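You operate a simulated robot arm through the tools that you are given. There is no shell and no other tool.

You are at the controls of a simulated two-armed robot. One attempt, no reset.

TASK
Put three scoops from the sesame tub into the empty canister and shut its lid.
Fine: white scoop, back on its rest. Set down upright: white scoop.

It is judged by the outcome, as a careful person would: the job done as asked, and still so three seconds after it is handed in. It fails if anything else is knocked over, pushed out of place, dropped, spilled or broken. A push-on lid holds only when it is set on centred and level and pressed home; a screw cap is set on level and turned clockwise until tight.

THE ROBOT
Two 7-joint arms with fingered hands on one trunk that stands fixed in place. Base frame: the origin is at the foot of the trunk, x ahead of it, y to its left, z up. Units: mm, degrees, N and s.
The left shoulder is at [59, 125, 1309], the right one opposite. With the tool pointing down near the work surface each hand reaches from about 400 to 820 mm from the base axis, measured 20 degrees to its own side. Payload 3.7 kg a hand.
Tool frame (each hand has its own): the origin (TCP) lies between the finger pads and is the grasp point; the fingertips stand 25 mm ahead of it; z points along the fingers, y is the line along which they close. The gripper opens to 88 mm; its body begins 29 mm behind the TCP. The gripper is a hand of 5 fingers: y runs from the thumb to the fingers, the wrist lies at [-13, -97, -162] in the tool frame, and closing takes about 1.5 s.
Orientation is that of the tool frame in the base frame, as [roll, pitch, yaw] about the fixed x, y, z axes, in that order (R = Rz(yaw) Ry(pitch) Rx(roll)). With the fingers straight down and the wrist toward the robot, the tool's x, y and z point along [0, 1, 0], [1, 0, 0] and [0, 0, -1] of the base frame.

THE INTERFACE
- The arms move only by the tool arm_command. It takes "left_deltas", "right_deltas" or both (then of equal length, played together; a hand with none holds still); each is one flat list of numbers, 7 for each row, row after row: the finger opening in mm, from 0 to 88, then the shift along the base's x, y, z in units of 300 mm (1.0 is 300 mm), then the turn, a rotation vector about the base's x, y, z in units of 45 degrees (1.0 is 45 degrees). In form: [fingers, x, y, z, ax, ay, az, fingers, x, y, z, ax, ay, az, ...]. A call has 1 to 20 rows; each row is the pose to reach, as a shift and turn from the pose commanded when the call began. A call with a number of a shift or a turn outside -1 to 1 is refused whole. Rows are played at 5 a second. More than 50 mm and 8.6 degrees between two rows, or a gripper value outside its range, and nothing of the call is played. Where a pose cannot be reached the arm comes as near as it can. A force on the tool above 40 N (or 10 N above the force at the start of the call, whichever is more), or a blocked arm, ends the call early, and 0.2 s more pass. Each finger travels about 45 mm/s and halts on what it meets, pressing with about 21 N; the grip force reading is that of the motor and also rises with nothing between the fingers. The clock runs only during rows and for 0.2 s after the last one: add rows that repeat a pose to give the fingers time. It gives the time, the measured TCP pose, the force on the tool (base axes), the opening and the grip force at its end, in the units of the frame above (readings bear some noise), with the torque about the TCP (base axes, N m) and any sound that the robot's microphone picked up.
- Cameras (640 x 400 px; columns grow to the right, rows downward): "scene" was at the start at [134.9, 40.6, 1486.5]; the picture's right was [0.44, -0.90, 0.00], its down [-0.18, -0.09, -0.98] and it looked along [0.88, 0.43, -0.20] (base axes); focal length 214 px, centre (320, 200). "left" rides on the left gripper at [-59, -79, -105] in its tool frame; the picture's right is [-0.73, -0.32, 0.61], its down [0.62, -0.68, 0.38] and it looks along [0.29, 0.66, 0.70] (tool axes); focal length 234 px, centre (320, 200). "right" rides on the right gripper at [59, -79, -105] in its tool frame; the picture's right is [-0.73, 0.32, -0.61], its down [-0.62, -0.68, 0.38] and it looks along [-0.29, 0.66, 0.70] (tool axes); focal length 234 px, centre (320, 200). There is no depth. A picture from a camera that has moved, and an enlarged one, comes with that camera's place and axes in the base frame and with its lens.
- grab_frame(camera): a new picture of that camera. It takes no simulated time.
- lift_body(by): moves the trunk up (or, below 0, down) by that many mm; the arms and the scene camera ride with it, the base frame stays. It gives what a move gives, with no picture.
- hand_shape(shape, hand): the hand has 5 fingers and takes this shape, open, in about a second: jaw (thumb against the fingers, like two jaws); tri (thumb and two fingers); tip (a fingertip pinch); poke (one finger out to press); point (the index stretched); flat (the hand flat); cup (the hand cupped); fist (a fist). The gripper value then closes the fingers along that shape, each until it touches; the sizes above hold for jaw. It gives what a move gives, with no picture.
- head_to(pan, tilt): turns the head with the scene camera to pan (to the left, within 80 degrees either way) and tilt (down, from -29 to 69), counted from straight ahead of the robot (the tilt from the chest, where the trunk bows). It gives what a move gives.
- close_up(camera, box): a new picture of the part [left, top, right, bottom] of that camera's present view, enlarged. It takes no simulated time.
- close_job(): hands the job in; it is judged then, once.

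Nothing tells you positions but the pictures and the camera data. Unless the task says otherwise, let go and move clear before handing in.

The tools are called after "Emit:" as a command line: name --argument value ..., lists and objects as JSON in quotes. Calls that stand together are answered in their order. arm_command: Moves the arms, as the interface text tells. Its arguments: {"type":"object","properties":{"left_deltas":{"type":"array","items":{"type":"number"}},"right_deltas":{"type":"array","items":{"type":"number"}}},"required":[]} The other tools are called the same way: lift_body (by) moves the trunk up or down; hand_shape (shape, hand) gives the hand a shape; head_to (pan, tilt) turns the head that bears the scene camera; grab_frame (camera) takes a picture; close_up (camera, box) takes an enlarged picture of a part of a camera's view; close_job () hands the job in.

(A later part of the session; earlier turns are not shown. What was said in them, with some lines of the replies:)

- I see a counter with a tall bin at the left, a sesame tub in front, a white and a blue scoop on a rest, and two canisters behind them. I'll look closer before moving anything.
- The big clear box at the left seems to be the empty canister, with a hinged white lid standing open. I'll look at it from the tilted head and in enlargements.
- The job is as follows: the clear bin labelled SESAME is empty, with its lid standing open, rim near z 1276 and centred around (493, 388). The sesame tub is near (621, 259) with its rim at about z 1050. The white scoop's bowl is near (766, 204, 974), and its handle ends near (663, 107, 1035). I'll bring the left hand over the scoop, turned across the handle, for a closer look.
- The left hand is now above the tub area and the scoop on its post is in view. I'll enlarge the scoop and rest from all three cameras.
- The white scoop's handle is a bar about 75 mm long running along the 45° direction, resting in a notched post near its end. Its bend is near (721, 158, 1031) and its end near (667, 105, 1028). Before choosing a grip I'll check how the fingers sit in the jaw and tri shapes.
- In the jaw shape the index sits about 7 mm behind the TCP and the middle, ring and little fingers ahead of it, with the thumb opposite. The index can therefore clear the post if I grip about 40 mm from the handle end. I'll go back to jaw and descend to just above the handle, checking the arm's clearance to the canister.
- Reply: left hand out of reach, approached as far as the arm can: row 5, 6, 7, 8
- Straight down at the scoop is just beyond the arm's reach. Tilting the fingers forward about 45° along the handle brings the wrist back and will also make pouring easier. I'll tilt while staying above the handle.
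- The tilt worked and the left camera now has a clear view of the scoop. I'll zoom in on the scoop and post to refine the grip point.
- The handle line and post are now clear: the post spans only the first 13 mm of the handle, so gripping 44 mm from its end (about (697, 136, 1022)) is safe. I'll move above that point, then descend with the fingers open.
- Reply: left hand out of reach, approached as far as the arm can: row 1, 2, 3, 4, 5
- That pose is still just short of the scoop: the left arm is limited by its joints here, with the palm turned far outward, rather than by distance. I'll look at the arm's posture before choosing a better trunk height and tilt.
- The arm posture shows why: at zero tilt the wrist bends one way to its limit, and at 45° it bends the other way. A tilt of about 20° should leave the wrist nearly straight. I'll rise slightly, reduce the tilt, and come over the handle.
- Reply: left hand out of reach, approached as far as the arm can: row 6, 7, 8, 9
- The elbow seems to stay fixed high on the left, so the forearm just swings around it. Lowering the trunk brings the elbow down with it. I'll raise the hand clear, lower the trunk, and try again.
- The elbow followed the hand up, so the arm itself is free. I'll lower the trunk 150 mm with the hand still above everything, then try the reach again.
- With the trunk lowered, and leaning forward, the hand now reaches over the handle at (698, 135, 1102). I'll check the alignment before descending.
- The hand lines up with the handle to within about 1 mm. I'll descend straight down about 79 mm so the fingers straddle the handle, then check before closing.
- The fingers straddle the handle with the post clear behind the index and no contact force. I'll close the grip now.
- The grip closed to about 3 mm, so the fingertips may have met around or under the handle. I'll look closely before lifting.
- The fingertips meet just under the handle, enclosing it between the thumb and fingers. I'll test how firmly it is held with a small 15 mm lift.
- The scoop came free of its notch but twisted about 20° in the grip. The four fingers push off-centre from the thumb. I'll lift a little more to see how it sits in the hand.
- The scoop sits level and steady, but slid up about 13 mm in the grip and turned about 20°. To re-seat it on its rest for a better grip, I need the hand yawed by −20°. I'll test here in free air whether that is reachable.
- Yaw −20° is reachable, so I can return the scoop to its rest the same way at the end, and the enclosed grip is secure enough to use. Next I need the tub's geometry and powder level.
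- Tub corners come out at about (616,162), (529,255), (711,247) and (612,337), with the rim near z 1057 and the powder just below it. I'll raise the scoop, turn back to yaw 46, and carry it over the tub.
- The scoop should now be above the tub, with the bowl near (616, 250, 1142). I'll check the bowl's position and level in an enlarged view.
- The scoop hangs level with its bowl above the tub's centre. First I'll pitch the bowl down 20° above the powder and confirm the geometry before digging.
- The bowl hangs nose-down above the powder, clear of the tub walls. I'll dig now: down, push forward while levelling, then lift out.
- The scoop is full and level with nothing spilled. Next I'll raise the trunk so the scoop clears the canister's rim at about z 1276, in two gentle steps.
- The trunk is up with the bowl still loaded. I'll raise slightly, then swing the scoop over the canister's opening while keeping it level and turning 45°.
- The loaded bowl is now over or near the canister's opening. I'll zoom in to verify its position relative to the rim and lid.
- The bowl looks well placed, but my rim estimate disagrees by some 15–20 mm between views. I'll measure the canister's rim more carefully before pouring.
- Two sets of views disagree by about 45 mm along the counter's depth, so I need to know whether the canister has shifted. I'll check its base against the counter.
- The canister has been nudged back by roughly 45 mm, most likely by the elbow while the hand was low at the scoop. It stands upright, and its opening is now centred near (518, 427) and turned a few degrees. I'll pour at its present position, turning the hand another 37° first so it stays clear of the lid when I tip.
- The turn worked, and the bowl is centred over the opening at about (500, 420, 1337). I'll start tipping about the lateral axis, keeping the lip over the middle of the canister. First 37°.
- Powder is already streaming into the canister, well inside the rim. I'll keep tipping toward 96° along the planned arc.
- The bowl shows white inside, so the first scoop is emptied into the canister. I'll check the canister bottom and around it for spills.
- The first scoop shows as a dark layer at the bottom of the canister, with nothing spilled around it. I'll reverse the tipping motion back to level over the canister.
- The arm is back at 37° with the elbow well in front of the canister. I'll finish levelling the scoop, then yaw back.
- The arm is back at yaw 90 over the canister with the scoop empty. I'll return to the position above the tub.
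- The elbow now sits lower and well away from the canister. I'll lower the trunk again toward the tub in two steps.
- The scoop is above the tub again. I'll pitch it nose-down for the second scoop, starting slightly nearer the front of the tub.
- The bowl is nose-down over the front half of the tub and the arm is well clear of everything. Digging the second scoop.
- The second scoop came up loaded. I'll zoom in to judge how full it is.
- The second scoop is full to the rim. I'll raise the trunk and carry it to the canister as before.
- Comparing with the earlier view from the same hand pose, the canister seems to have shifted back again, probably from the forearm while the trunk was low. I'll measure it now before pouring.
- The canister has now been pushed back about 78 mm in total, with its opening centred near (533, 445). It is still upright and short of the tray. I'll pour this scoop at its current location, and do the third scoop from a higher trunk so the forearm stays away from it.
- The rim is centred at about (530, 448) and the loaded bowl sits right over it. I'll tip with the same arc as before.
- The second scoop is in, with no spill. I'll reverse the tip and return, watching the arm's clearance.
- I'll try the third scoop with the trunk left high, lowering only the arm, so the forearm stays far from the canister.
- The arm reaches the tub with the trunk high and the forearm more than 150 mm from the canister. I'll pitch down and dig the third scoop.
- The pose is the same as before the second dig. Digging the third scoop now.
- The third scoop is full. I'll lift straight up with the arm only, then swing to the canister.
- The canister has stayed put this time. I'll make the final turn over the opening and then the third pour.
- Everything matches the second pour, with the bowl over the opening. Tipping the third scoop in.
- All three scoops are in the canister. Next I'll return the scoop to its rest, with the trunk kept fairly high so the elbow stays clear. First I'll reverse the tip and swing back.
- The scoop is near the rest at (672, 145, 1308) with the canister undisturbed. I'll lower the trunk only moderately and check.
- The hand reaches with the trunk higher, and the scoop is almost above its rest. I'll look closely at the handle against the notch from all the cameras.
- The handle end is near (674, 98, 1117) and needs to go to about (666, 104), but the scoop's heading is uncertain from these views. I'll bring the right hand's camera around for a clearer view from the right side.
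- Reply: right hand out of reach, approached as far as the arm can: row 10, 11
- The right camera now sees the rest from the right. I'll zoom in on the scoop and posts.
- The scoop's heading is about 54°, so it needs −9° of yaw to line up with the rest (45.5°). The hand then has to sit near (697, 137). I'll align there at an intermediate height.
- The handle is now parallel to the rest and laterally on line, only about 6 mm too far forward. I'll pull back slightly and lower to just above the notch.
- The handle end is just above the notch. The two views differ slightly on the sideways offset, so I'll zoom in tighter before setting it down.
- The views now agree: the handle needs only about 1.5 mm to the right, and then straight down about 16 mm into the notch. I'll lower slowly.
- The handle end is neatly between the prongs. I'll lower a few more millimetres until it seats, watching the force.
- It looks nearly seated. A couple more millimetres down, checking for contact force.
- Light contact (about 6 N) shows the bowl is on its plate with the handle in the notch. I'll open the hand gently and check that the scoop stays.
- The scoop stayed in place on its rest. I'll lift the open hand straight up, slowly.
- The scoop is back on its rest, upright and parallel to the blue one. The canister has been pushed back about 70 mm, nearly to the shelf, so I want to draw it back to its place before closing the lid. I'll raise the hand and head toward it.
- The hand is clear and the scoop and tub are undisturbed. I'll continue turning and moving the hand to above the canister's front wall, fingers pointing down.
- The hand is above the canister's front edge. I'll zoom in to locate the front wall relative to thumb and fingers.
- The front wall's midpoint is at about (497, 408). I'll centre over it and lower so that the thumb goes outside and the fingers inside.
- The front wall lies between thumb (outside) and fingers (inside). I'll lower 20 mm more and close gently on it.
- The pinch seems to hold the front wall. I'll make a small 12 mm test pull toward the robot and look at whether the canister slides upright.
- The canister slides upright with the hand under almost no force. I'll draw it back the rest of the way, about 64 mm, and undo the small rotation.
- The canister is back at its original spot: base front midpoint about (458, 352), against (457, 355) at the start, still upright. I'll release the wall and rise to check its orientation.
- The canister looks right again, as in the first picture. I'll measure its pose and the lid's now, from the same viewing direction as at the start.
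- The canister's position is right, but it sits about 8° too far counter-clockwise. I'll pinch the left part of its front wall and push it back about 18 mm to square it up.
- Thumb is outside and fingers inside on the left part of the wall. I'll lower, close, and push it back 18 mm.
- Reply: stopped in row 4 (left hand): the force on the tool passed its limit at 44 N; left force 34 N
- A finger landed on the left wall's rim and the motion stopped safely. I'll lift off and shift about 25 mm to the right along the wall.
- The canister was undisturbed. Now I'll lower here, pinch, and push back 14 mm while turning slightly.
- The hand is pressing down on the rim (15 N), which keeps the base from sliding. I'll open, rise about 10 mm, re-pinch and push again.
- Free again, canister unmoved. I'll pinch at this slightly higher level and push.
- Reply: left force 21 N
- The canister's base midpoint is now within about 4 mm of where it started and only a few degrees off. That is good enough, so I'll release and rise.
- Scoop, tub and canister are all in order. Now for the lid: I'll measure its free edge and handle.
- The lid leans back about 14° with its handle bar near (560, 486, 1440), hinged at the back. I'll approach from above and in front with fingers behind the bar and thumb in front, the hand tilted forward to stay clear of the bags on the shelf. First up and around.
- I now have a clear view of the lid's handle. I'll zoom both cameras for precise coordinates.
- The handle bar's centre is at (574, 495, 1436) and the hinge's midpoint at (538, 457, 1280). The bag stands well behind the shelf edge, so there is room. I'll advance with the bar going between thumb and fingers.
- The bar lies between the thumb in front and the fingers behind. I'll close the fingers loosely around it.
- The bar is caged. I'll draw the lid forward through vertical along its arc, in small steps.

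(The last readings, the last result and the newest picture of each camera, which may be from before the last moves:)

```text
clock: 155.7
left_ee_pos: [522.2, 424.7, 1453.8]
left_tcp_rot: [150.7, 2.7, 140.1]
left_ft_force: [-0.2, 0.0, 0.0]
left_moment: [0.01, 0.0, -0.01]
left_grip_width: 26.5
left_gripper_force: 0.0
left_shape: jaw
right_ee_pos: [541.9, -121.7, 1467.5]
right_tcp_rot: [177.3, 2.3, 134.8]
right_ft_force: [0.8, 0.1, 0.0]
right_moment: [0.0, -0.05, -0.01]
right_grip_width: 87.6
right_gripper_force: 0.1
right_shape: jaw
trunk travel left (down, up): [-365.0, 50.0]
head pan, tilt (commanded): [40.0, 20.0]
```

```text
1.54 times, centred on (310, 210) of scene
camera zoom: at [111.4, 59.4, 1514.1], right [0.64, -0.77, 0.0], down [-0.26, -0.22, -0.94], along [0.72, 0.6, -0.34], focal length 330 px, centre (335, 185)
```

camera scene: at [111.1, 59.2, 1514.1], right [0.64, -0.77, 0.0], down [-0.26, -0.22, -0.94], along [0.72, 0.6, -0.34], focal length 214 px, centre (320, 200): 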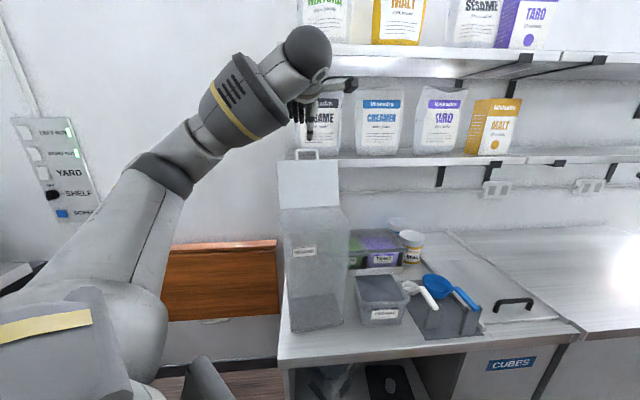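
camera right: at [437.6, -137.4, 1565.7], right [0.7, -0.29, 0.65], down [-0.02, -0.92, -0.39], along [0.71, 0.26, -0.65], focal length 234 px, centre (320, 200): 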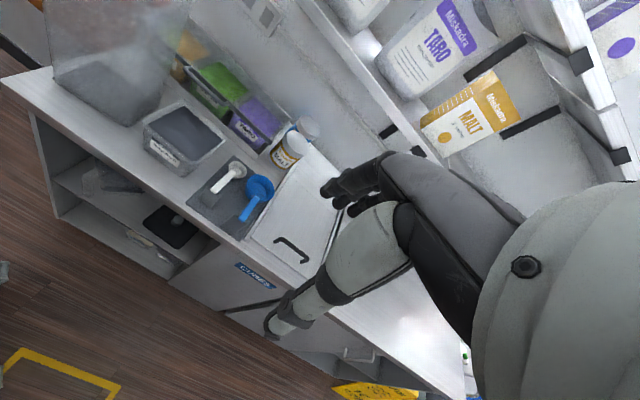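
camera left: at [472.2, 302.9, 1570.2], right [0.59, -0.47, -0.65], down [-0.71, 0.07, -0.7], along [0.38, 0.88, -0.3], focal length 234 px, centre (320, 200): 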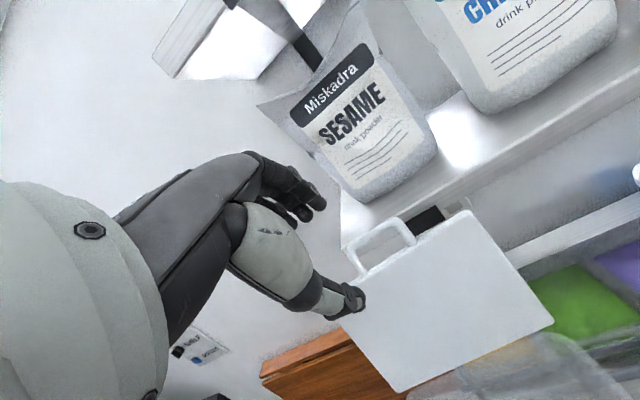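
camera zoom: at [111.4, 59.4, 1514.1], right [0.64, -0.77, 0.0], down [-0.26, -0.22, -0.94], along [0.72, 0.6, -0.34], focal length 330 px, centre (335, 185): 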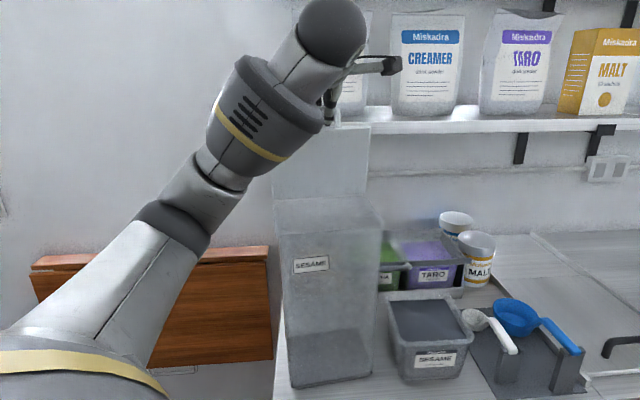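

The lid is past vertical, about 12° forward, and still caged with no force. I'll lower it along the arc to about 50°, turning the hand so the thumb supports it from below.

Emit:
arm_command --left_deltas '[26, -0.031, -0.034, -0.016, 0.034, -0.029, 0, 26, -0.062, -0.067, -0.036, 0.076, -0.065, 0, 26, -0.091, -0.101, -0.055, 0.127, -0.108, 0, 26, -0.121, -0.135, -0.079, 0.177, -0.151, 0, 26, -0.147, -0.166, -0.106, 0.228, -0.195, 0, 26, -0.173, -0.197, -0.136, 0.279, -0.238, 0, 26, -0.197, -0.224, -0.169, 0.329, -0.281, 0, 26, -0.218, -0.25, -0.206, 0.38, -0.325, 0, 26, -0.218, -0.25, -0.206, 0.38, -0.325, 0]'

Emit:
close_up --camera "left" --box '[180, 100, 520, 380]'

Emit:
close_up --camera "scene" --box '[220, 80, 380, 340]'

```text
clock: 157.7
left_ee_pos: [457.5, 352.2, 1388.3]
left_tcp_rot: [128.2, 2.8, 139.0]
left_ft_force: [-0.3, 0.3, -0.3]
left_moment: [0.03, -0.01, -0.02]
left_grip_width: 26.2
left_gripper_force: 0.0
left_shape: jaw
right_ee_pos: [542.4, -122.4, 1468.3]
right_tcp_rot: [177.5, 2.5, 134.8]
right_ft_force: [0.4, 0.5, -0.1]
right_moment: [0.01, 0.01, 0.01]
right_grip_width: 87.7
right_gripper_force: 0.1
right_shape: jaw
trunk travel left (down, up): [-365.0, 50.0]
head pan, tilt (commanded): [40.0, 20.0]
```

```text
1.43 times, centred on (350, 240) of left
camera zoom: at [415.2, 215.0, 1394.7], right [0.75, -0.29, -0.59], down [-0.52, 0.29, -0.8], along [0.4, 0.91, 0.07], focal length 334 px, centre (277, 143)
```

zoom: 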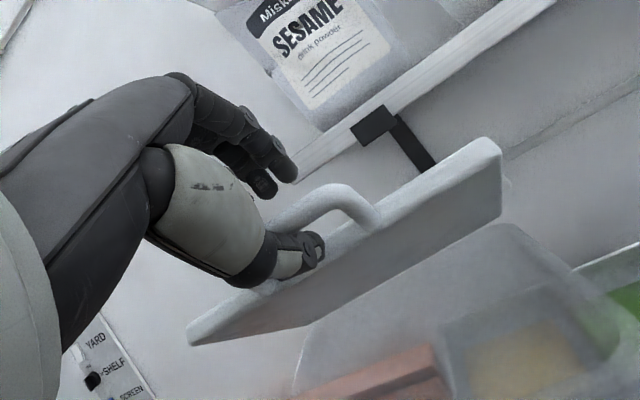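

```text
1.54 times, centred on (300, 210) of scene
camera zoom: at [111.5, 59.8, 1514.0], right [0.64, -0.77, 0.0], down [-0.26, -0.22, -0.94], along [0.72, 0.6, -0.34], focal length 330 px, centre (351, 185)
```

zoom: 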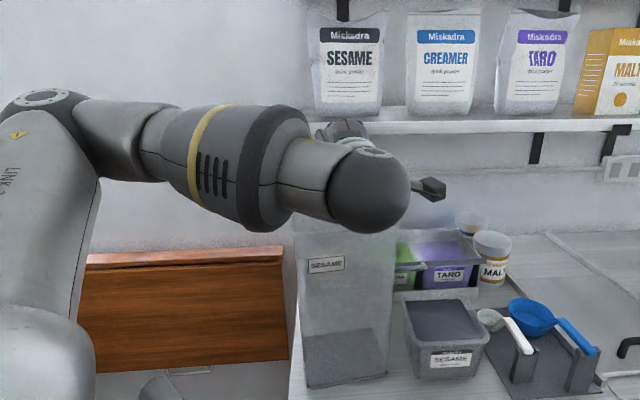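

The lid is following at about 50°, resting on the thumb. Continuing down to about 75°.

Emit:
arm_command --left_deltas '[26, -0.01, -0.013, -0.012, 0.025, -0.022, 0, 26, -0.021, -0.029, -0.028, 0.051, -0.043, 0, 26, -0.03, -0.04, -0.048, 0.076, -0.065, 0, 26, -0.04, -0.051, -0.069, 0.101, -0.087, 0, 26, -0.047, -0.06, -0.091, 0.127, -0.108, 0, 26, -0.054, -0.068, -0.113, 0.152, -0.13, 0, 26, -0.06, -0.076, -0.136, 0.177, -0.152, 0, 26, -0.067, -0.083, -0.159, 0.203, -0.173, 0, 26, -0.071, -0.089, -0.182, 0.228, -0.195, 0, 26, -0.076, -0.094, -0.206, 0.253, -0.216, 0, 26, -0.076, -0.094, -0.206, 0.253, -0.216, 0]'

Emit:
close_up --camera "left" --box '[180, 100, 520, 380]'

Emit:
close_up --camera "scene" --box '[220, 80, 380, 340]'

```text
clock: 160.1
left_ee_pos: [462.3, 336.0, 1390.3]
left_tcp_rot: [120.2, 2.6, 138.1]
left_ft_force: [0.3, 1.2, -0.9]
left_moment: [0.0, -0.02, 0.02]
left_grip_width: 26.3
left_gripper_force: 0.1
left_shape: jaw
left hand out of reach, approached as far as the arm can: row 4, 5, 6, 7, 8, 9, 10, 11
right_ee_pos: [542.1, -122.4, 1468.3]
right_tcp_rot: [177.5, 2.3, 134.8]
right_ft_force: [-1.0, -0.1, 0.4]
right_moment: [-0.03, 0.03, 0.01]
right_grip_width: 88.0
right_gripper_force: 0.1
right_shape: jaw
trunk travel left (down, up): [-365.0, 50.0]
head pan, tilt (commanded): [40.0, 20.0]
```

```text
1.43 times, centred on (350, 240) of left
camera zoom: at [418.6, 198.4, 1378.5], right [0.8, -0.23, -0.55], down [-0.44, 0.39, -0.81], along [0.4, 0.89, 0.2], focal length 334 px, centre (277, 143)
```

zoom: 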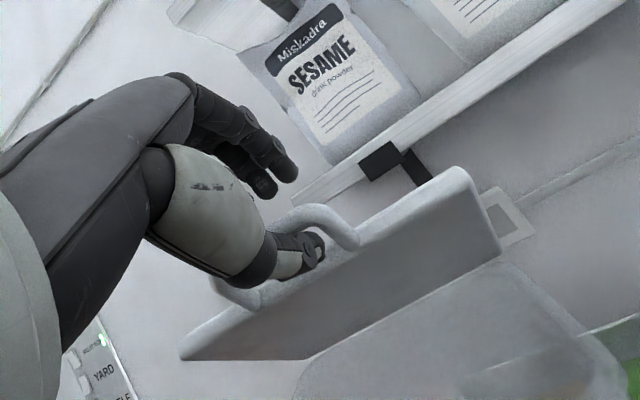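

```text
1.54 times, centred on (300, 210) of scene
camera zoom: at [111.4, 59.1, 1514.1], right [0.64, -0.77, 0.0], down [-0.26, -0.22, -0.94], along [0.72, 0.6, -0.34], focal length 330 px, centre (351, 185)
```

zoom: 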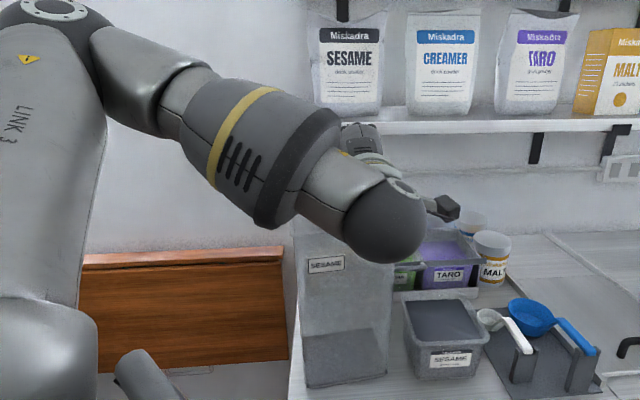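

The wrist reached its limit at this tilt, with the lid resting at about 50°. I'll turn the hand back to a gentler tilt, open the fingers so only the thumb supports the lid, and keep lowering.

Emit:
arm_command --left_deltas '[30, -0.002, 0.012, 0.002, -0.06, 0.052, 0, 36, -0.004, 0.024, 0.003, -0.13, 0.11, 0, 44, -0.005, 0.036, 0.005, -0.2, 0.17, 0, 52, -0.007, 0.048, 0.006, -0.27, 0.23, 0, 60, -0.008, 0.059, 0.007, -0.338, 0.288, 0, 60, -0.008, 0.059, 0.007, -0.338, 0.288, 0]'

Emit:
close_up --camera "left" --box '[180, 100, 520, 380]'

Emit:
grab_frame --camera "scene"

```text
clock: 161.5
left_ee_pos: [459.0, 354.9, 1398.9]
left_tcp_rot: [140.2, 3.0, 138.8]
left_ft_force: [-0.1, -0.7, -0.1]
left_moment: [0.01, -0.02, -0.01]
left_grip_width: 60.0
left_gripper_force: 0.0
left_shape: jaw
right_ee_pos: [541.9, -121.7, 1467.8]
right_tcp_rot: [177.4, 2.4, 134.7]
right_ft_force: [0.2, -0.4, -0.4]
right_moment: [0.02, 0.01, -0.04]
right_grip_width: 87.8
right_gripper_force: 0.0
right_shape: jaw
trunk travel left (down, up): [-365.0, 50.0]
head pan, tilt (commanded): [40.0, 20.0]
```

```text
1.43 times, centred on (350, 240) of left
camera zoom: at [417.5, 220.5, 1431.0], right [0.66, -0.39, -0.64], down [-0.62, 0.17, -0.76], along [0.41, 0.9, -0.13], focal length 334 px, centre (277, 143)
```

zoom: 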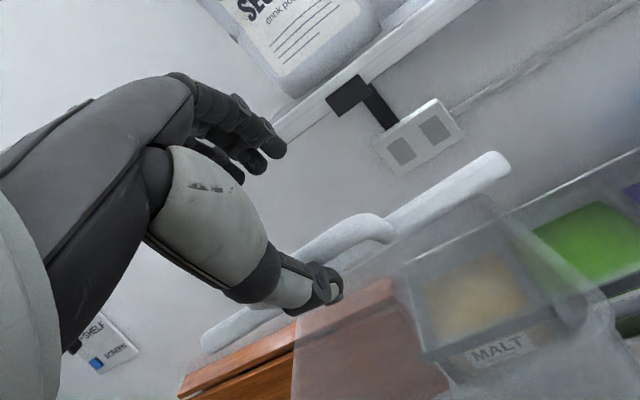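

```text
taken
camera scene: at [111.2, 59.1, 1514.1], right [0.64, -0.77, 0.0], down [-0.26, -0.22, -0.94], along [0.72, 0.6, -0.34], focal length 214 px, centre (320, 200)
```

scene: 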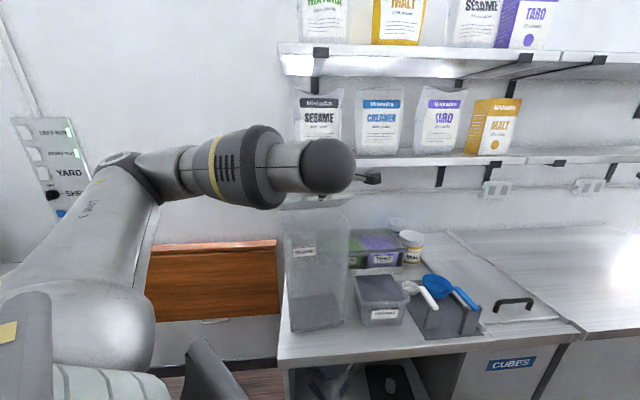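

The lid is now about 60° forward and moving under control. I'll continue down along the arc.

Emit:
arm_command --left_deltas '[60, -0.008, -0.009, -0.02, 0, 0, 0, 60, -0.015, -0.018, -0.045, 0, 0, 0, 60, -0.022, -0.026, -0.07, 0, 0, 0, 60, -0.03, -0.035, -0.1, 0, 0, 0, 60, -0.036, -0.042, -0.132, 0, 0, 0, 60, -0.036, -0.042, -0.132, 0, 0, 0]'

Emit:
close_up --camera "left" --box '[180, 100, 520, 380]'

Emit:
close_up --camera "scene" --box '[220, 120, 380, 340]'

```text
clock: 162.9
left_ee_pos: [448.4, 341.5, 1358.2]
left_tcp_rot: [140.2, 2.9, 139.0]
left_ft_force: [0.0, -0.6, -0.1]
left_moment: [0.0, 0.0, -0.02]
left_grip_width: 60.3
left_gripper_force: 0.0
left_shape: jaw
right_ee_pos: [543.0, -122.9, 1468.0]
right_tcp_rot: [177.3, 2.3, 134.8]
right_ft_force: [-0.2, -0.5, -0.1]
right_moment: [0.06, 0.03, -0.02]
right_grip_width: 87.8
right_gripper_force: 0.0
right_shape: jaw
trunk travel left (down, up): [-365.0, 50.0]
head pan, tilt (commanded): [40.0, 20.0]
```

```text
1.43 times, centred on (350, 240) of left
camera zoom: at [406.5, 208.0, 1391.5], right [0.67, -0.39, -0.64], down [-0.62, 0.17, -0.76], along [0.41, 0.9, -0.13], focal length 334 px, centre (277, 143)
```

zoom: 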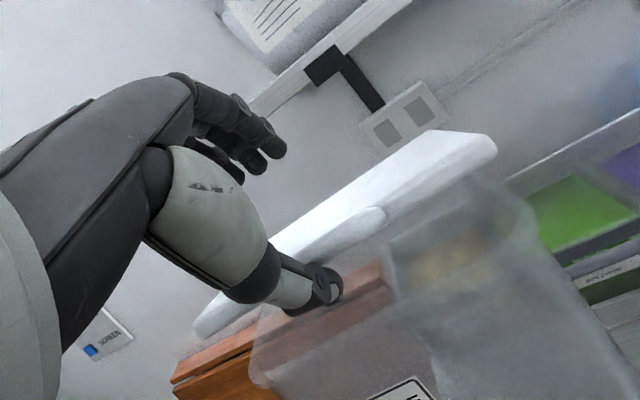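

```text
1.82 times, centred on (300, 230) of scene
camera zoom: at [111.1, 59.2, 1514.1], right [0.64, -0.77, 0.0], down [-0.26, -0.22, -0.94], along [0.72, 0.6, -0.34], focal length 390 px, centre (356, 146)
```

zoom: 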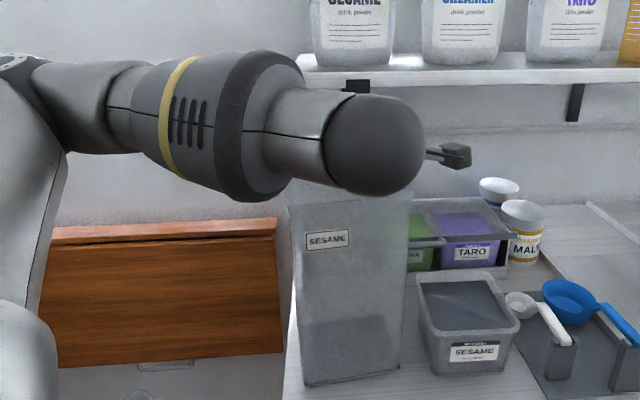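

The lid follows down to about 75°. I'll lower the rest of the way until it rests on the rim.

Emit:
arm_command --left_deltas '[60, -0.004, -0.005, -0.025, 0, 0, 0, 60, -0.008, -0.009, -0.05, 0, 0, 0, 60, -0.01, -0.012, -0.08, 0, 0, 0, 60, -0.012, -0.014, -0.11, 0, 0, 0, 60, -0.014, -0.016, -0.14, 0, 0, 0, 60, -0.02, -0.024, -0.165, 0, 0, 0, 60, -0.02, -0.024, -0.165, 0, 0, 0]'

Emit:
close_up --camera "left" --box '[180, 100, 520, 380]'

Emit:
close_up --camera "scene" --box '[220, 120, 380, 340]'

```text
clock: 164.5
left_ee_pos: [444.0, 335.8, 1312.0]
left_tcp_rot: [140.2, 2.9, 139.0]
left_ft_force: [-1.0, 0.3, 0.2]
left_moment: [0.02, 0.05, 0.02]
left_grip_width: 59.9
left_gripper_force: 0.0
left_shape: jaw
right_ee_pos: [540.5, -122.6, 1468.4]
right_tcp_rot: [177.5, 2.5, 134.8]
right_ft_force: [-1.1, 1.0, 0.6]
right_moment: [0.03, 0.02, 0.01]
right_grip_width: 87.9
right_gripper_force: 0.0
right_shape: jaw
trunk travel left (down, up): [-365.0, 50.0]
head pan, tilt (commanded): [40.0, 20.0]
```

```text
1.43 times, centred on (350, 240) of left
camera zoom: at [401.8, 202.3, 1344.3], right [0.67, -0.39, -0.64], down [-0.62, 0.17, -0.76], along [0.41, 0.9, -0.13], focal length 334 px, centre (277, 143)
```

zoom: 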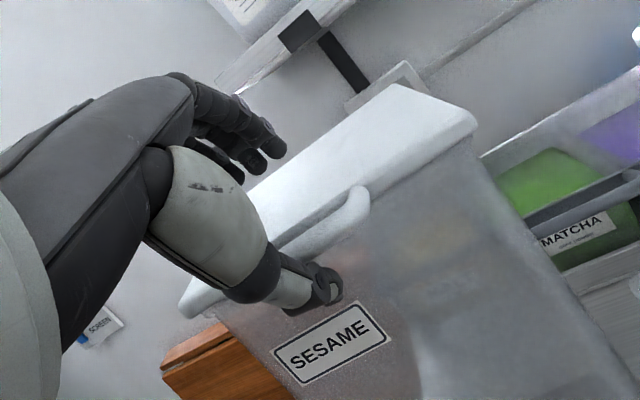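

```text
1.82 times, centred on (300, 230) of scene
camera zoom: at [111.3, 59.4, 1514.1], right [0.64, -0.77, 0.0], down [-0.26, -0.22, -0.94], along [0.72, 0.6, -0.34], focal length 390 px, centre (356, 146)
```

zoom: 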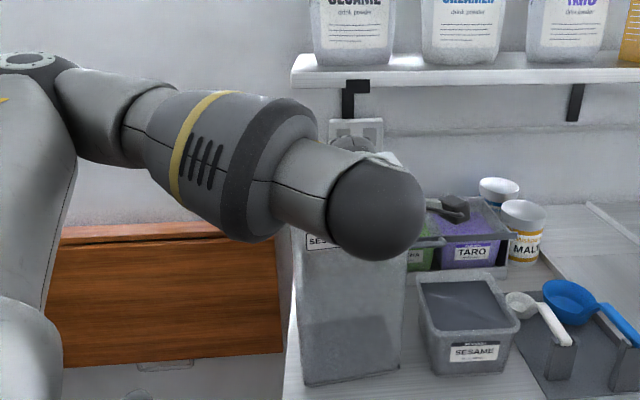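

The lid lies on the canister with the handle bar in front. I'll withdraw the hand straight back, thumb from under the handle, and look.

Emit:
arm_command --left_deltas '[60, -0.005, -0.006, -0.02, 0, 0, 0, 60, -0.04, -0.047, -0.02, 0, 0, 0, 60, -0.09, -0.105, -0.02, 0, 0, 0, 60, -0.15, -0.175, -0.01, 0, 0, 0, 60, -0.21, -0.245, 0.04, 0, 0, 0, 60, -0.22, -0.26, 0.14, 0, 0, 0, 60, -0.22, -0.26, 0.26, 0, 0, 0, 60, -0.22, -0.26, 0.36, 0, 0, 0]'

Emit:
grab_frame --camera "left"

Emit:
grab_frame --camera "scene"

```text
clock: 166.3
left_ee_pos: [383.4, 253.1, 1426.1]
left_tcp_rot: [140.1, 3.0, 138.9]
left_ft_force: [0.4, 0.2, 0.4]
left_moment: [0.02, -0.01, 0.01]
left_grip_width: 60.0
left_gripper_force: 0.1
left_shape: jaw
left hand out of reach, approached as far as the arm can: row 2, 3, 4, 5, 6, 7, 8
right_ee_pos: [540.8, -121.8, 1468.5]
right_tcp_rot: [177.4, 2.3, 134.8]
right_ft_force: [0.4, -0.4, 0.0]
right_moment: [0.04, 0.0, 0.01]
right_grip_width: 87.4
right_gripper_force: 0.0
right_shape: jaw
trunk travel left (down, up): [-365.0, 50.0]
head pan, tilt (commanded): [40.0, 20.0]
```

```text
taken
camera left: at [342.8, 119.4, 1459.5], right [0.67, -0.39, -0.64], down [-0.62, 0.17, -0.76], along [0.41, 0.9, -0.13], focal length 234 px, centre (320, 200)
```

left: 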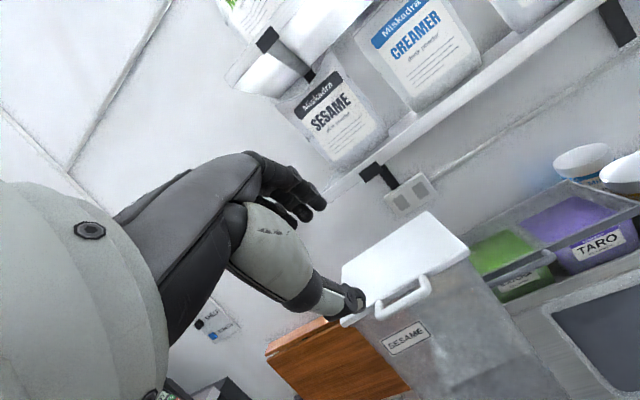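

```text
taken
camera scene: at [110.3, 59.4, 1514.2], right [0.64, -0.77, 0.0], down [-0.26, -0.22, -0.94], along [0.72, 0.6, -0.34], focal length 214 px, centre (320, 200)
```

scene: 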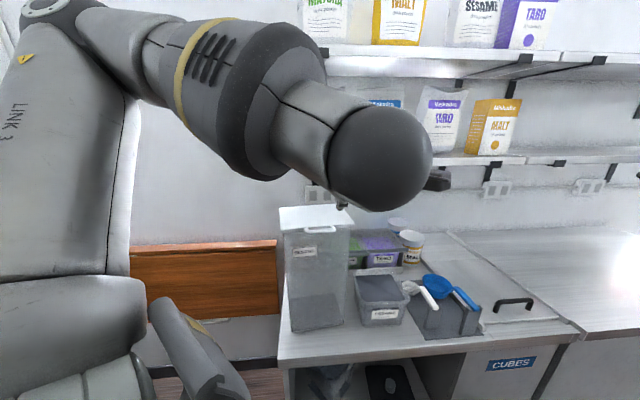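

The lid is down on the canister and the hand is clear. I'll look closely at whether it sits flush.

Emit:
close_up --camera "left" --box '[320, 190, 500, 370]'

Emit:
close_up --camera "scene" --box '[265, 190, 365, 340]'

```text
2.22 times, centred on (410, 280) of left
camera zoom: at [342.8, 119.4, 1459.5], right [0.67, -0.39, -0.64], down [-0.62, 0.17, -0.76], along [0.41, 0.9, -0.13], focal length 520 px, centre (120, 22)
```

zoom: 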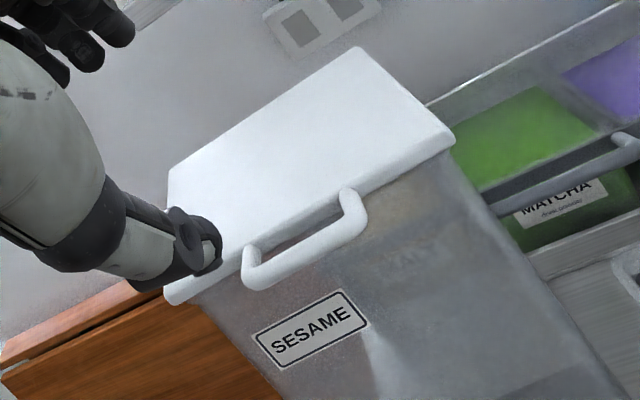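

```text
2.67 times, centred on (315, 265) of scene
camera zoom: at [110.3, 59.4, 1514.2], right [0.64, -0.77, 0.0], down [-0.26, -0.22, -0.94], along [0.72, 0.6, -0.34], focal length 572 px, centre (333, 27)
```

zoom: 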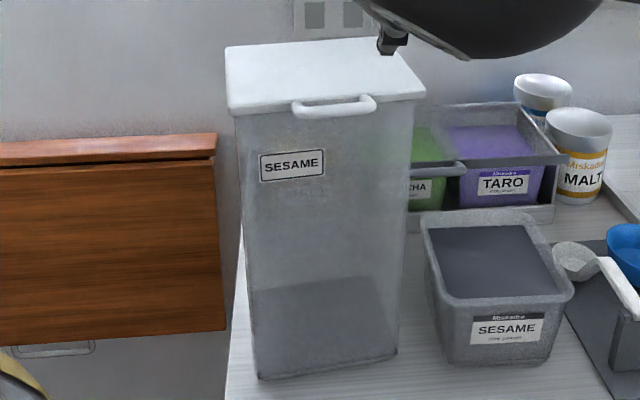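

The lid looks flush all round. To be sure it is pressed home, I'll close the fist of fingers, point them straight down, and press lightly on the lid near its front. First I'll reorient above it.

Emit:
arm_command --left_deltas '[40, 0.02, 0.03, 0.0, -0.1, 0.085, 0, 20, 0.05, 0.07, 0.01, -0.21, 0.18, 0, 0, 0.08, 0.11, 0.02, -0.32, 0.275, 0, 0, 0.11, 0.16, 0.02, -0.43, 0.37, 0, 0, 0.15, 0.21, 0.02, -0.54, 0.465, 0, 0, 0.19, 0.27, 0.02, -0.64, 0.55, 0, 0, 0.24, 0.34, 0.0, -0.676, 0.577, 0, 0, 0.29, 0.41, -0.03, -0.676, 0.577, 0, 0, 0.29, 0.41, -0.03, -0.676, 0.577, 0]'

Emit:
grab_frame --camera "left"

Emit:
grab_frame --camera "scene"

```text
clock: 168.3
left_ee_pos: [469.8, 378.1, 1415.2]
left_tcp_rot: [-179.8, 2.6, 140.9]
left_ft_force: [0.7, -0.6, 0.8]
left_moment: [0.03, 0.04, 0.0]
left_grip_width: 0.0
left_gripper_force: 21.2
left_shape: jaw
right_ee_pos: [540.7, -122.6, 1468.8]
right_tcp_rot: [177.4, 2.3, 134.8]
right_ft_force: [-0.2, 0.3, 0.1]
right_moment: [-0.02, -0.01, -0.01]
right_grip_width: 87.5
right_gripper_force: 0.0
right_shape: jaw
trunk travel left (down, up): [-365.0, 50.0]
head pan, tilt (commanded): [40.0, 20.0]
```

```text
taken
camera left: at [461.2, 282.7, 1523.3], right [0.38, -0.73, -0.57], down [-0.9, -0.15, -0.41], along [0.21, 0.67, -0.71], focal length 234 px, centre (320, 200)
```

left: 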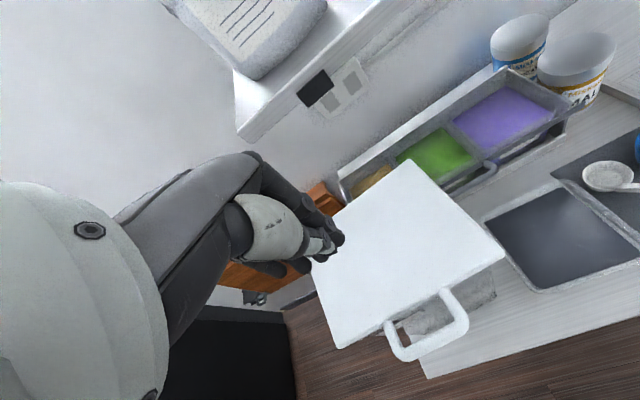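

```text
taken
camera scene: at [110.8, 58.8, 1514.2], right [0.64, -0.77, 0.0], down [-0.26, -0.22, -0.94], along [0.72, 0.6, -0.34], focal length 214 px, centre (320, 200)
```

scene: 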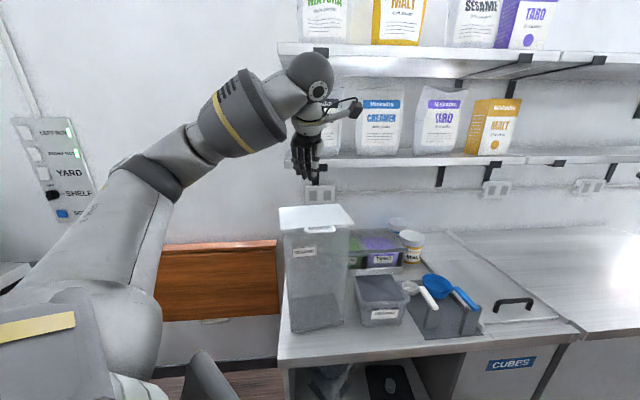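

The fingertips are above the middle-front of the lid. I'll lower to just above it, then press gently in small steps.

Emit:
arm_command --left_deltas '[0, -0.005, -0.007, -0.08, 0, 0, 0, 0, -0.01, -0.014, -0.17, 0, 0, 0, 0, -0.015, -0.02, -0.25, 0, 0, 0, 0, -0.015, -0.02, -0.29, 0, 0, 0, 0, -0.015, -0.02, -0.31, 0, 0, 0, 0, -0.015, -0.02, -0.318, 0, 0, 0]'

Emit:
close_up --camera "scene" --box '[260, 120, 380, 260]'

Emit:
close_up --camera "left" --box '[230, 130, 510, 370]'

```text
clock: 169.7
left_ee_pos: [465.9, 372.8, 1319.9]
left_tcp_rot: [-179.9, 2.6, 141.0]
left_ft_force: [0.1, 0.2, -0.2]
left_moment: [-0.02, 0.01, 0.02]
left_grip_width: 0.0
left_gripper_force: 20.9
left_shape: jaw
right_ee_pos: [540.0, -122.8, 1466.5]
right_tcp_rot: [177.5, 2.4, 134.8]
right_ft_force: [-0.1, 0.0, -0.1]
right_moment: [-0.02, 0.01, 0.01]
right_grip_width: 87.8
right_gripper_force: 0.1
right_shape: jaw
trunk travel left (down, up): [-365.0, 50.0]
head pan, tilt (commanded): [40.0, 20.0]
```

```text
2.86 times, centred on (320, 190) of scene
camera zoom: at [111.4, 59.2, 1514.1], right [0.64, -0.77, 0.0], down [-0.26, -0.22, -0.94], along [0.72, 0.6, -0.34], focal length 613 px, centre (320, 229)
```

zoom: 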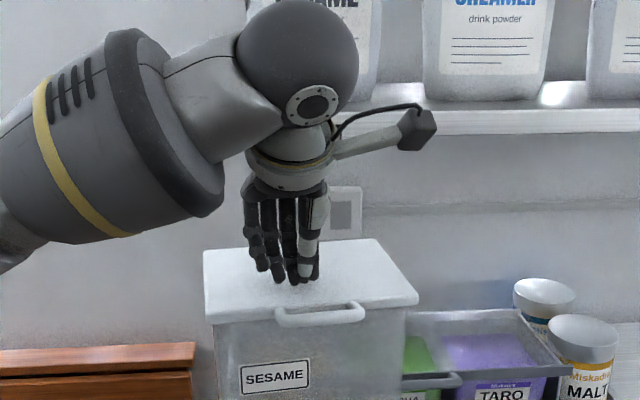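

```text
1.67 times, centred on (370, 250) of left
camera zoom: at [456.9, 277.7, 1427.7], right [0.38, -0.73, -0.57], down [-0.9, -0.15, -0.41], along [0.21, 0.67, -0.71], focal length 390 px, centre (237, 117)
```

zoom: 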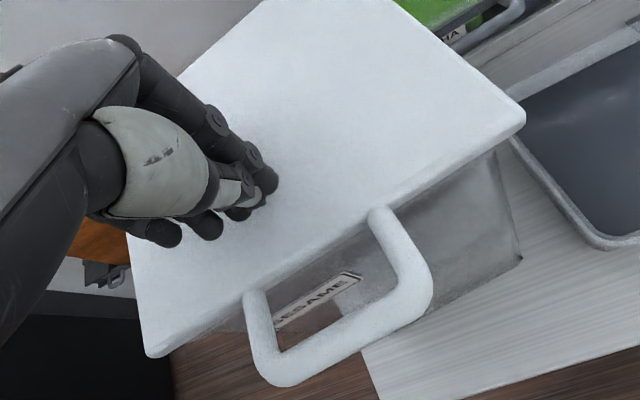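

The fingertips are just above the lid's middle. I'll press down in 2 mm steps.

Emit:
arm_command --left_deltas '[0, 0, 0, -0.007, 0, 0, 0, 0, 0, 0, -0.014, 0, 0, 0, 0, 0, 0, -0.02, 0, 0, 0, 0, 0, 0, -0.02, 0, 0, 0]'

```text
clock: 170.7
left_ee_pos: [464.9, 372.8, 1313.5]
left_tcp_rot: [-179.8, 2.8, 141.0]
left_ft_force: [-0.4, 2.8, 6.0]
left_moment: [0.08, 0.04, -0.02]
left_grip_width: 0.0
left_gripper_force: 20.9
left_shape: jaw
right_ee_pos: [541.8, -122.1, 1467.9]
right_tcp_rot: [177.4, 2.5, 134.8]
right_ft_force: [0.2, 0.4, -0.9]
right_moment: [0.01, 0.02, -0.01]
right_grip_width: 88.0
right_gripper_force: 0.2
right_shape: jaw
trunk travel left (down, up): [-365.0, 50.0]
head pan, tilt (commanded): [40.0, 20.0]
```

Contact at 6 N. I'll press a little harder.

Emit:
arm_command --left_deltas '[0, 0, 0, -0.004, 0, 0, 0, 0, 0, 0, -0.007, 0, 0, 0, 0, 0, 0, -0.007, 0, 0, 0]'

Emit:
close_up --camera "scene" --box '[260, 160, 380, 340]'

```text
clock: 171.5
left_ee_pos: [463.5, 372.0, 1312.7]
left_tcp_rot: [-180.0, 2.7, 140.9]
left_ft_force: [-0.8, 3.6, 16.0]
left_moment: [0.12, 0.08, -0.01]
left_grip_width: 0.1
left_gripper_force: 21.2
left_shape: jaw
right_ee_pos: [541.8, -122.0, 1469.1]
right_tcp_rot: [177.4, 2.4, 134.7]
right_ft_force: [0.6, 0.6, 0.9]
right_moment: [0.0, -0.03, 0.01]
right_grip_width: 87.9
right_gripper_force: 0.0
right_shape: jaw
trunk travel left (down, up): [-365.0, 50.0]
head pan, tilt (commanded): [40.0, 20.0]
```

```text
2.22 times, centred on (320, 250) of scene
camera zoom: at [109.8, 58.8, 1514.3], right [0.64, -0.77, 0.0], down [-0.26, -0.22, -0.94], along [0.72, 0.6, -0.34], focal length 477 px, centre (320, 89)
```

zoom: 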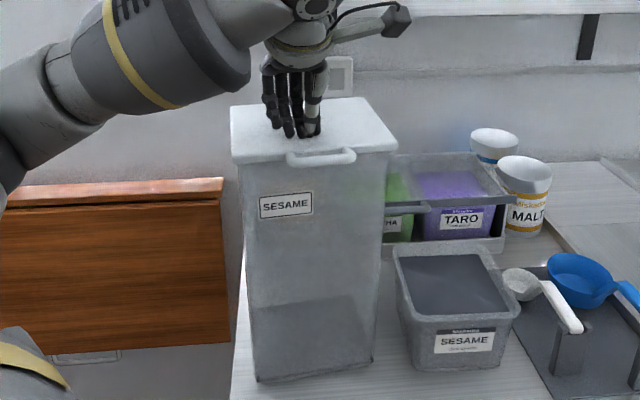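

The lid is firm under 16 N with under a millimetre of give, so it is shut. I'll lift off, withdraw the hand clear, and take a final look.

Emit:
arm_command --left_deltas '[0, 0, 0, 0.02, 0, 0, 0, 0, 0, 0, 0.08, 0, 0, 0, 0, 0, 0, 0.2, 0, 0, 0, 10, -0.02, -0.02, 0.32, 0, 0, 0, 20, -0.06, -0.06, 0.42, 0, 0, 0, 30, -0.12, -0.1, 0.48, 0, 0, -0.08, 40, -0.18, -0.14, 0.5, 0, 0, -0.2, 50, -0.22, -0.16, 0.5, 0, 0, -0.32, 60, -0.24, -0.16, 0.5, 0, 0, -0.45, 60, -0.24, -0.16, 0.5, 0, 0, -0.45]'

Emit:
head_to --pan 32 --tilt 35

Emit:
grab_frame --camera "scene"

Emit:
grab_frame --camera "left"

Emit:
grab_frame --camera "right"

```text
clock: 173.7
left_ee_pos: [395.2, 322.6, 1460.3]
left_tcp_rot: [-179.8, 2.6, 120.6]
left_ft_force: [0.4, -0.2, -0.1]
left_moment: [0.02, -0.01, 0.03]
left_grip_width: 59.5
left_gripper_force: 0.2
left_shape: jaw
right_ee_pos: [541.5, -123.2, 1467.4]
right_tcp_rot: [177.4, 2.4, 134.8]
right_ft_force: [-0.7, -1.1, 0.3]
right_moment: [0.01, 0.02, 0.04]
right_grip_width: 87.8
right_gripper_force: 0.1
right_shape: jaw
trunk travel left (down, up): [-365.0, 50.0]
head pan, tilt (commanded): [40.0, 20.0]
```

```text
clock: 174.4
left_ee_pos: [393.6, 322.4, 1460.3]
left_tcp_rot: [-179.8, 2.6, 120.6]
left_ft_force: [-0.4, 0.1, -0.4]
left_moment: [0.01, 0.02, 0.0]
left_grip_width: 59.8
left_gripper_force: 0.1
left_shape: jaw
right_ee_pos: [540.8, -122.9, 1467.4]
right_tcp_rot: [177.4, 2.5, 134.8]
right_ft_force: [-0.2, 0.4, -0.1]
right_moment: [-0.06, 0.02, 0.02]
right_grip_width: 87.7
right_gripper_force: 0.0
right_shape: jaw
trunk travel left (down, up): [-365.0, 50.0]
head pan, tilt (commanded): [32.0, 35.0]
```

```text
taken
camera scene: at [114.6, 46.1, 1490.3], right [0.53, -0.85, 0.0], down [-0.49, -0.3, -0.82], along [0.69, 0.43, -0.57], focal length 214 px, centre (320, 200)
```

scene: 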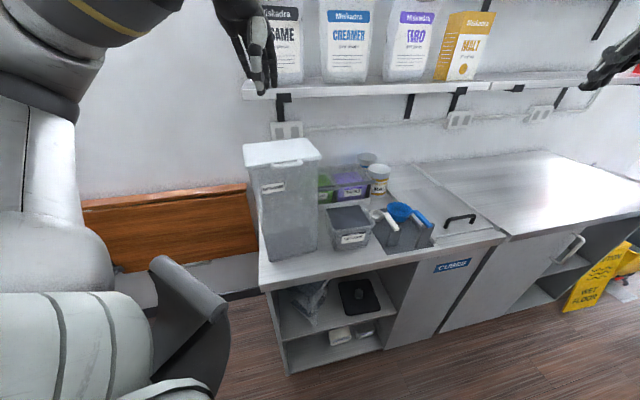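

```text
taken
camera left: at [353.6, 236.3, 1568.9], right [0.11, -0.81, -0.57], down [-0.9, 0.17, -0.41], along [0.43, 0.56, -0.71], focal length 234 px, centre (320, 200)
```

left: 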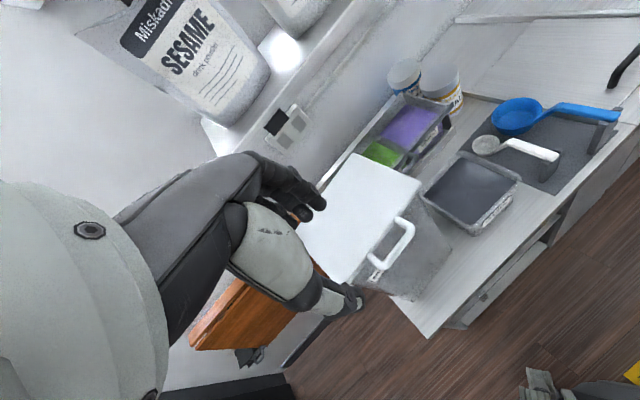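

```text
taken
camera right: at [437.5, -137.4, 1565.8], right [0.7, -0.29, 0.65], down [-0.02, -0.92, -0.39], along [0.71, 0.26, -0.65], focal length 234 px, centre (320, 200)
```

right: 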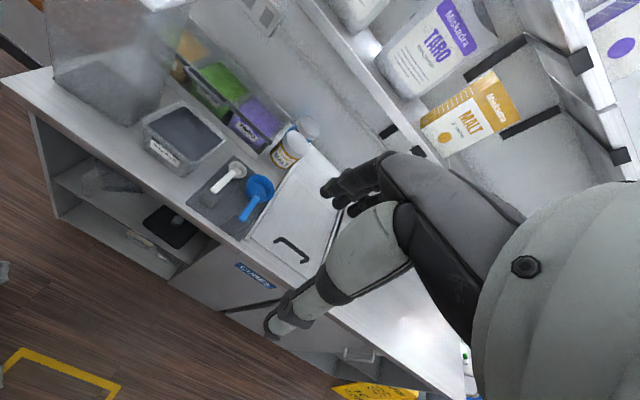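

Everything looks in order. One last enlarged check of the canister, tub, scoops and neighbours before handing in.

Emit:
close_up --camera "scene" --box '[230, 120, 450, 280]'

Emit:
close_up --camera "left" --box '[280, 40, 620, 340]'

Emit:
close_up --camera "right" --box '[40, 20, 340, 240]'

```text
2.50 times, centred on (340, 200) of scene
camera zoom: at [114.6, 46.1, 1490.3], right [0.53, -0.85, 0.0], down [-0.49, -0.3, -0.82], along [0.69, 0.43, -0.57], focal length 536 px, centre (270, 200)
```

zoom: 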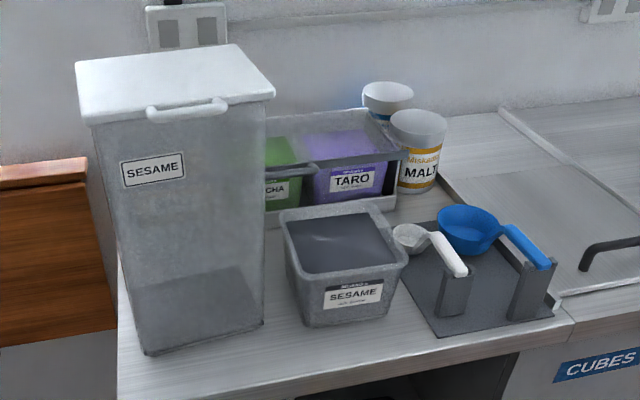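

```text
1.33 times, centred on (450, 190) of left
camera zoom: at [353.6, 236.3, 1568.9], right [0.11, -0.81, -0.57], down [-0.9, 0.17, -0.41], along [0.43, 0.56, -0.71], focal length 312 px, centre (147, 213)
```

zoom: 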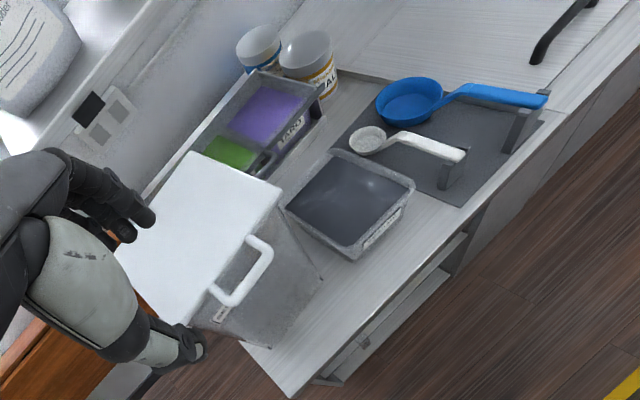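

```text
1.82 times, centred on (190, 130) of right
camera zoom: at [437.5, -137.4, 1565.8], right [0.7, -0.29, 0.65], down [-0.02, -0.92, -0.39], along [0.71, 0.26, -0.65], focal length 426 px, centre (556, 327)
```

zoom: 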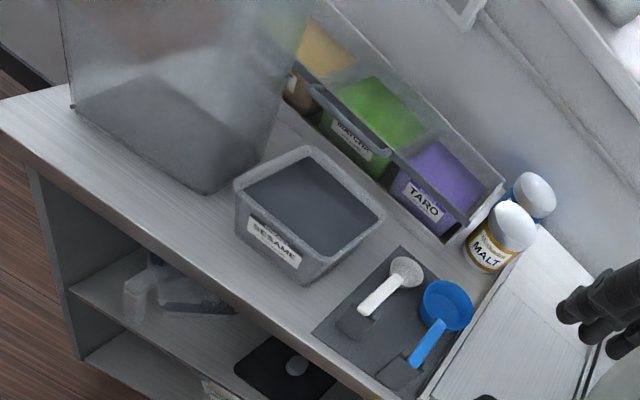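

The canister holds three scoops of sesame with its lid shut flush. The white scoop is upright on its rest, the tub, jars and tray show no change, and both hands are clear. I'm handing in.

Emit:
close_job

```text
The job is handed in.
```

The job is handed in: three full scoops of sesame are in the canister and its lid is shut. I saw no spills. I pressed the lid with 16 N and it gave less than a millimetre. The white scoop is upright on its rest, and the sesame tub, jars, tray and blue scoop look undisturbed.

**Canister was moved:** while I worked low near the scoop rest and tub, the left elbow pushed the canister back about 75 mm in two nudges. It stayed upright and nothing spilled. I dragged it back, and its base measured within about 4 mm of its starting spot. It may still be turned a few degrees (my readings ranged from about 3° to 8°), and I left that uncorrected.

I also landed a finger on the canister's rim once while moving it back. The motion stopped by itself at 44 N, and the canister did not shift.
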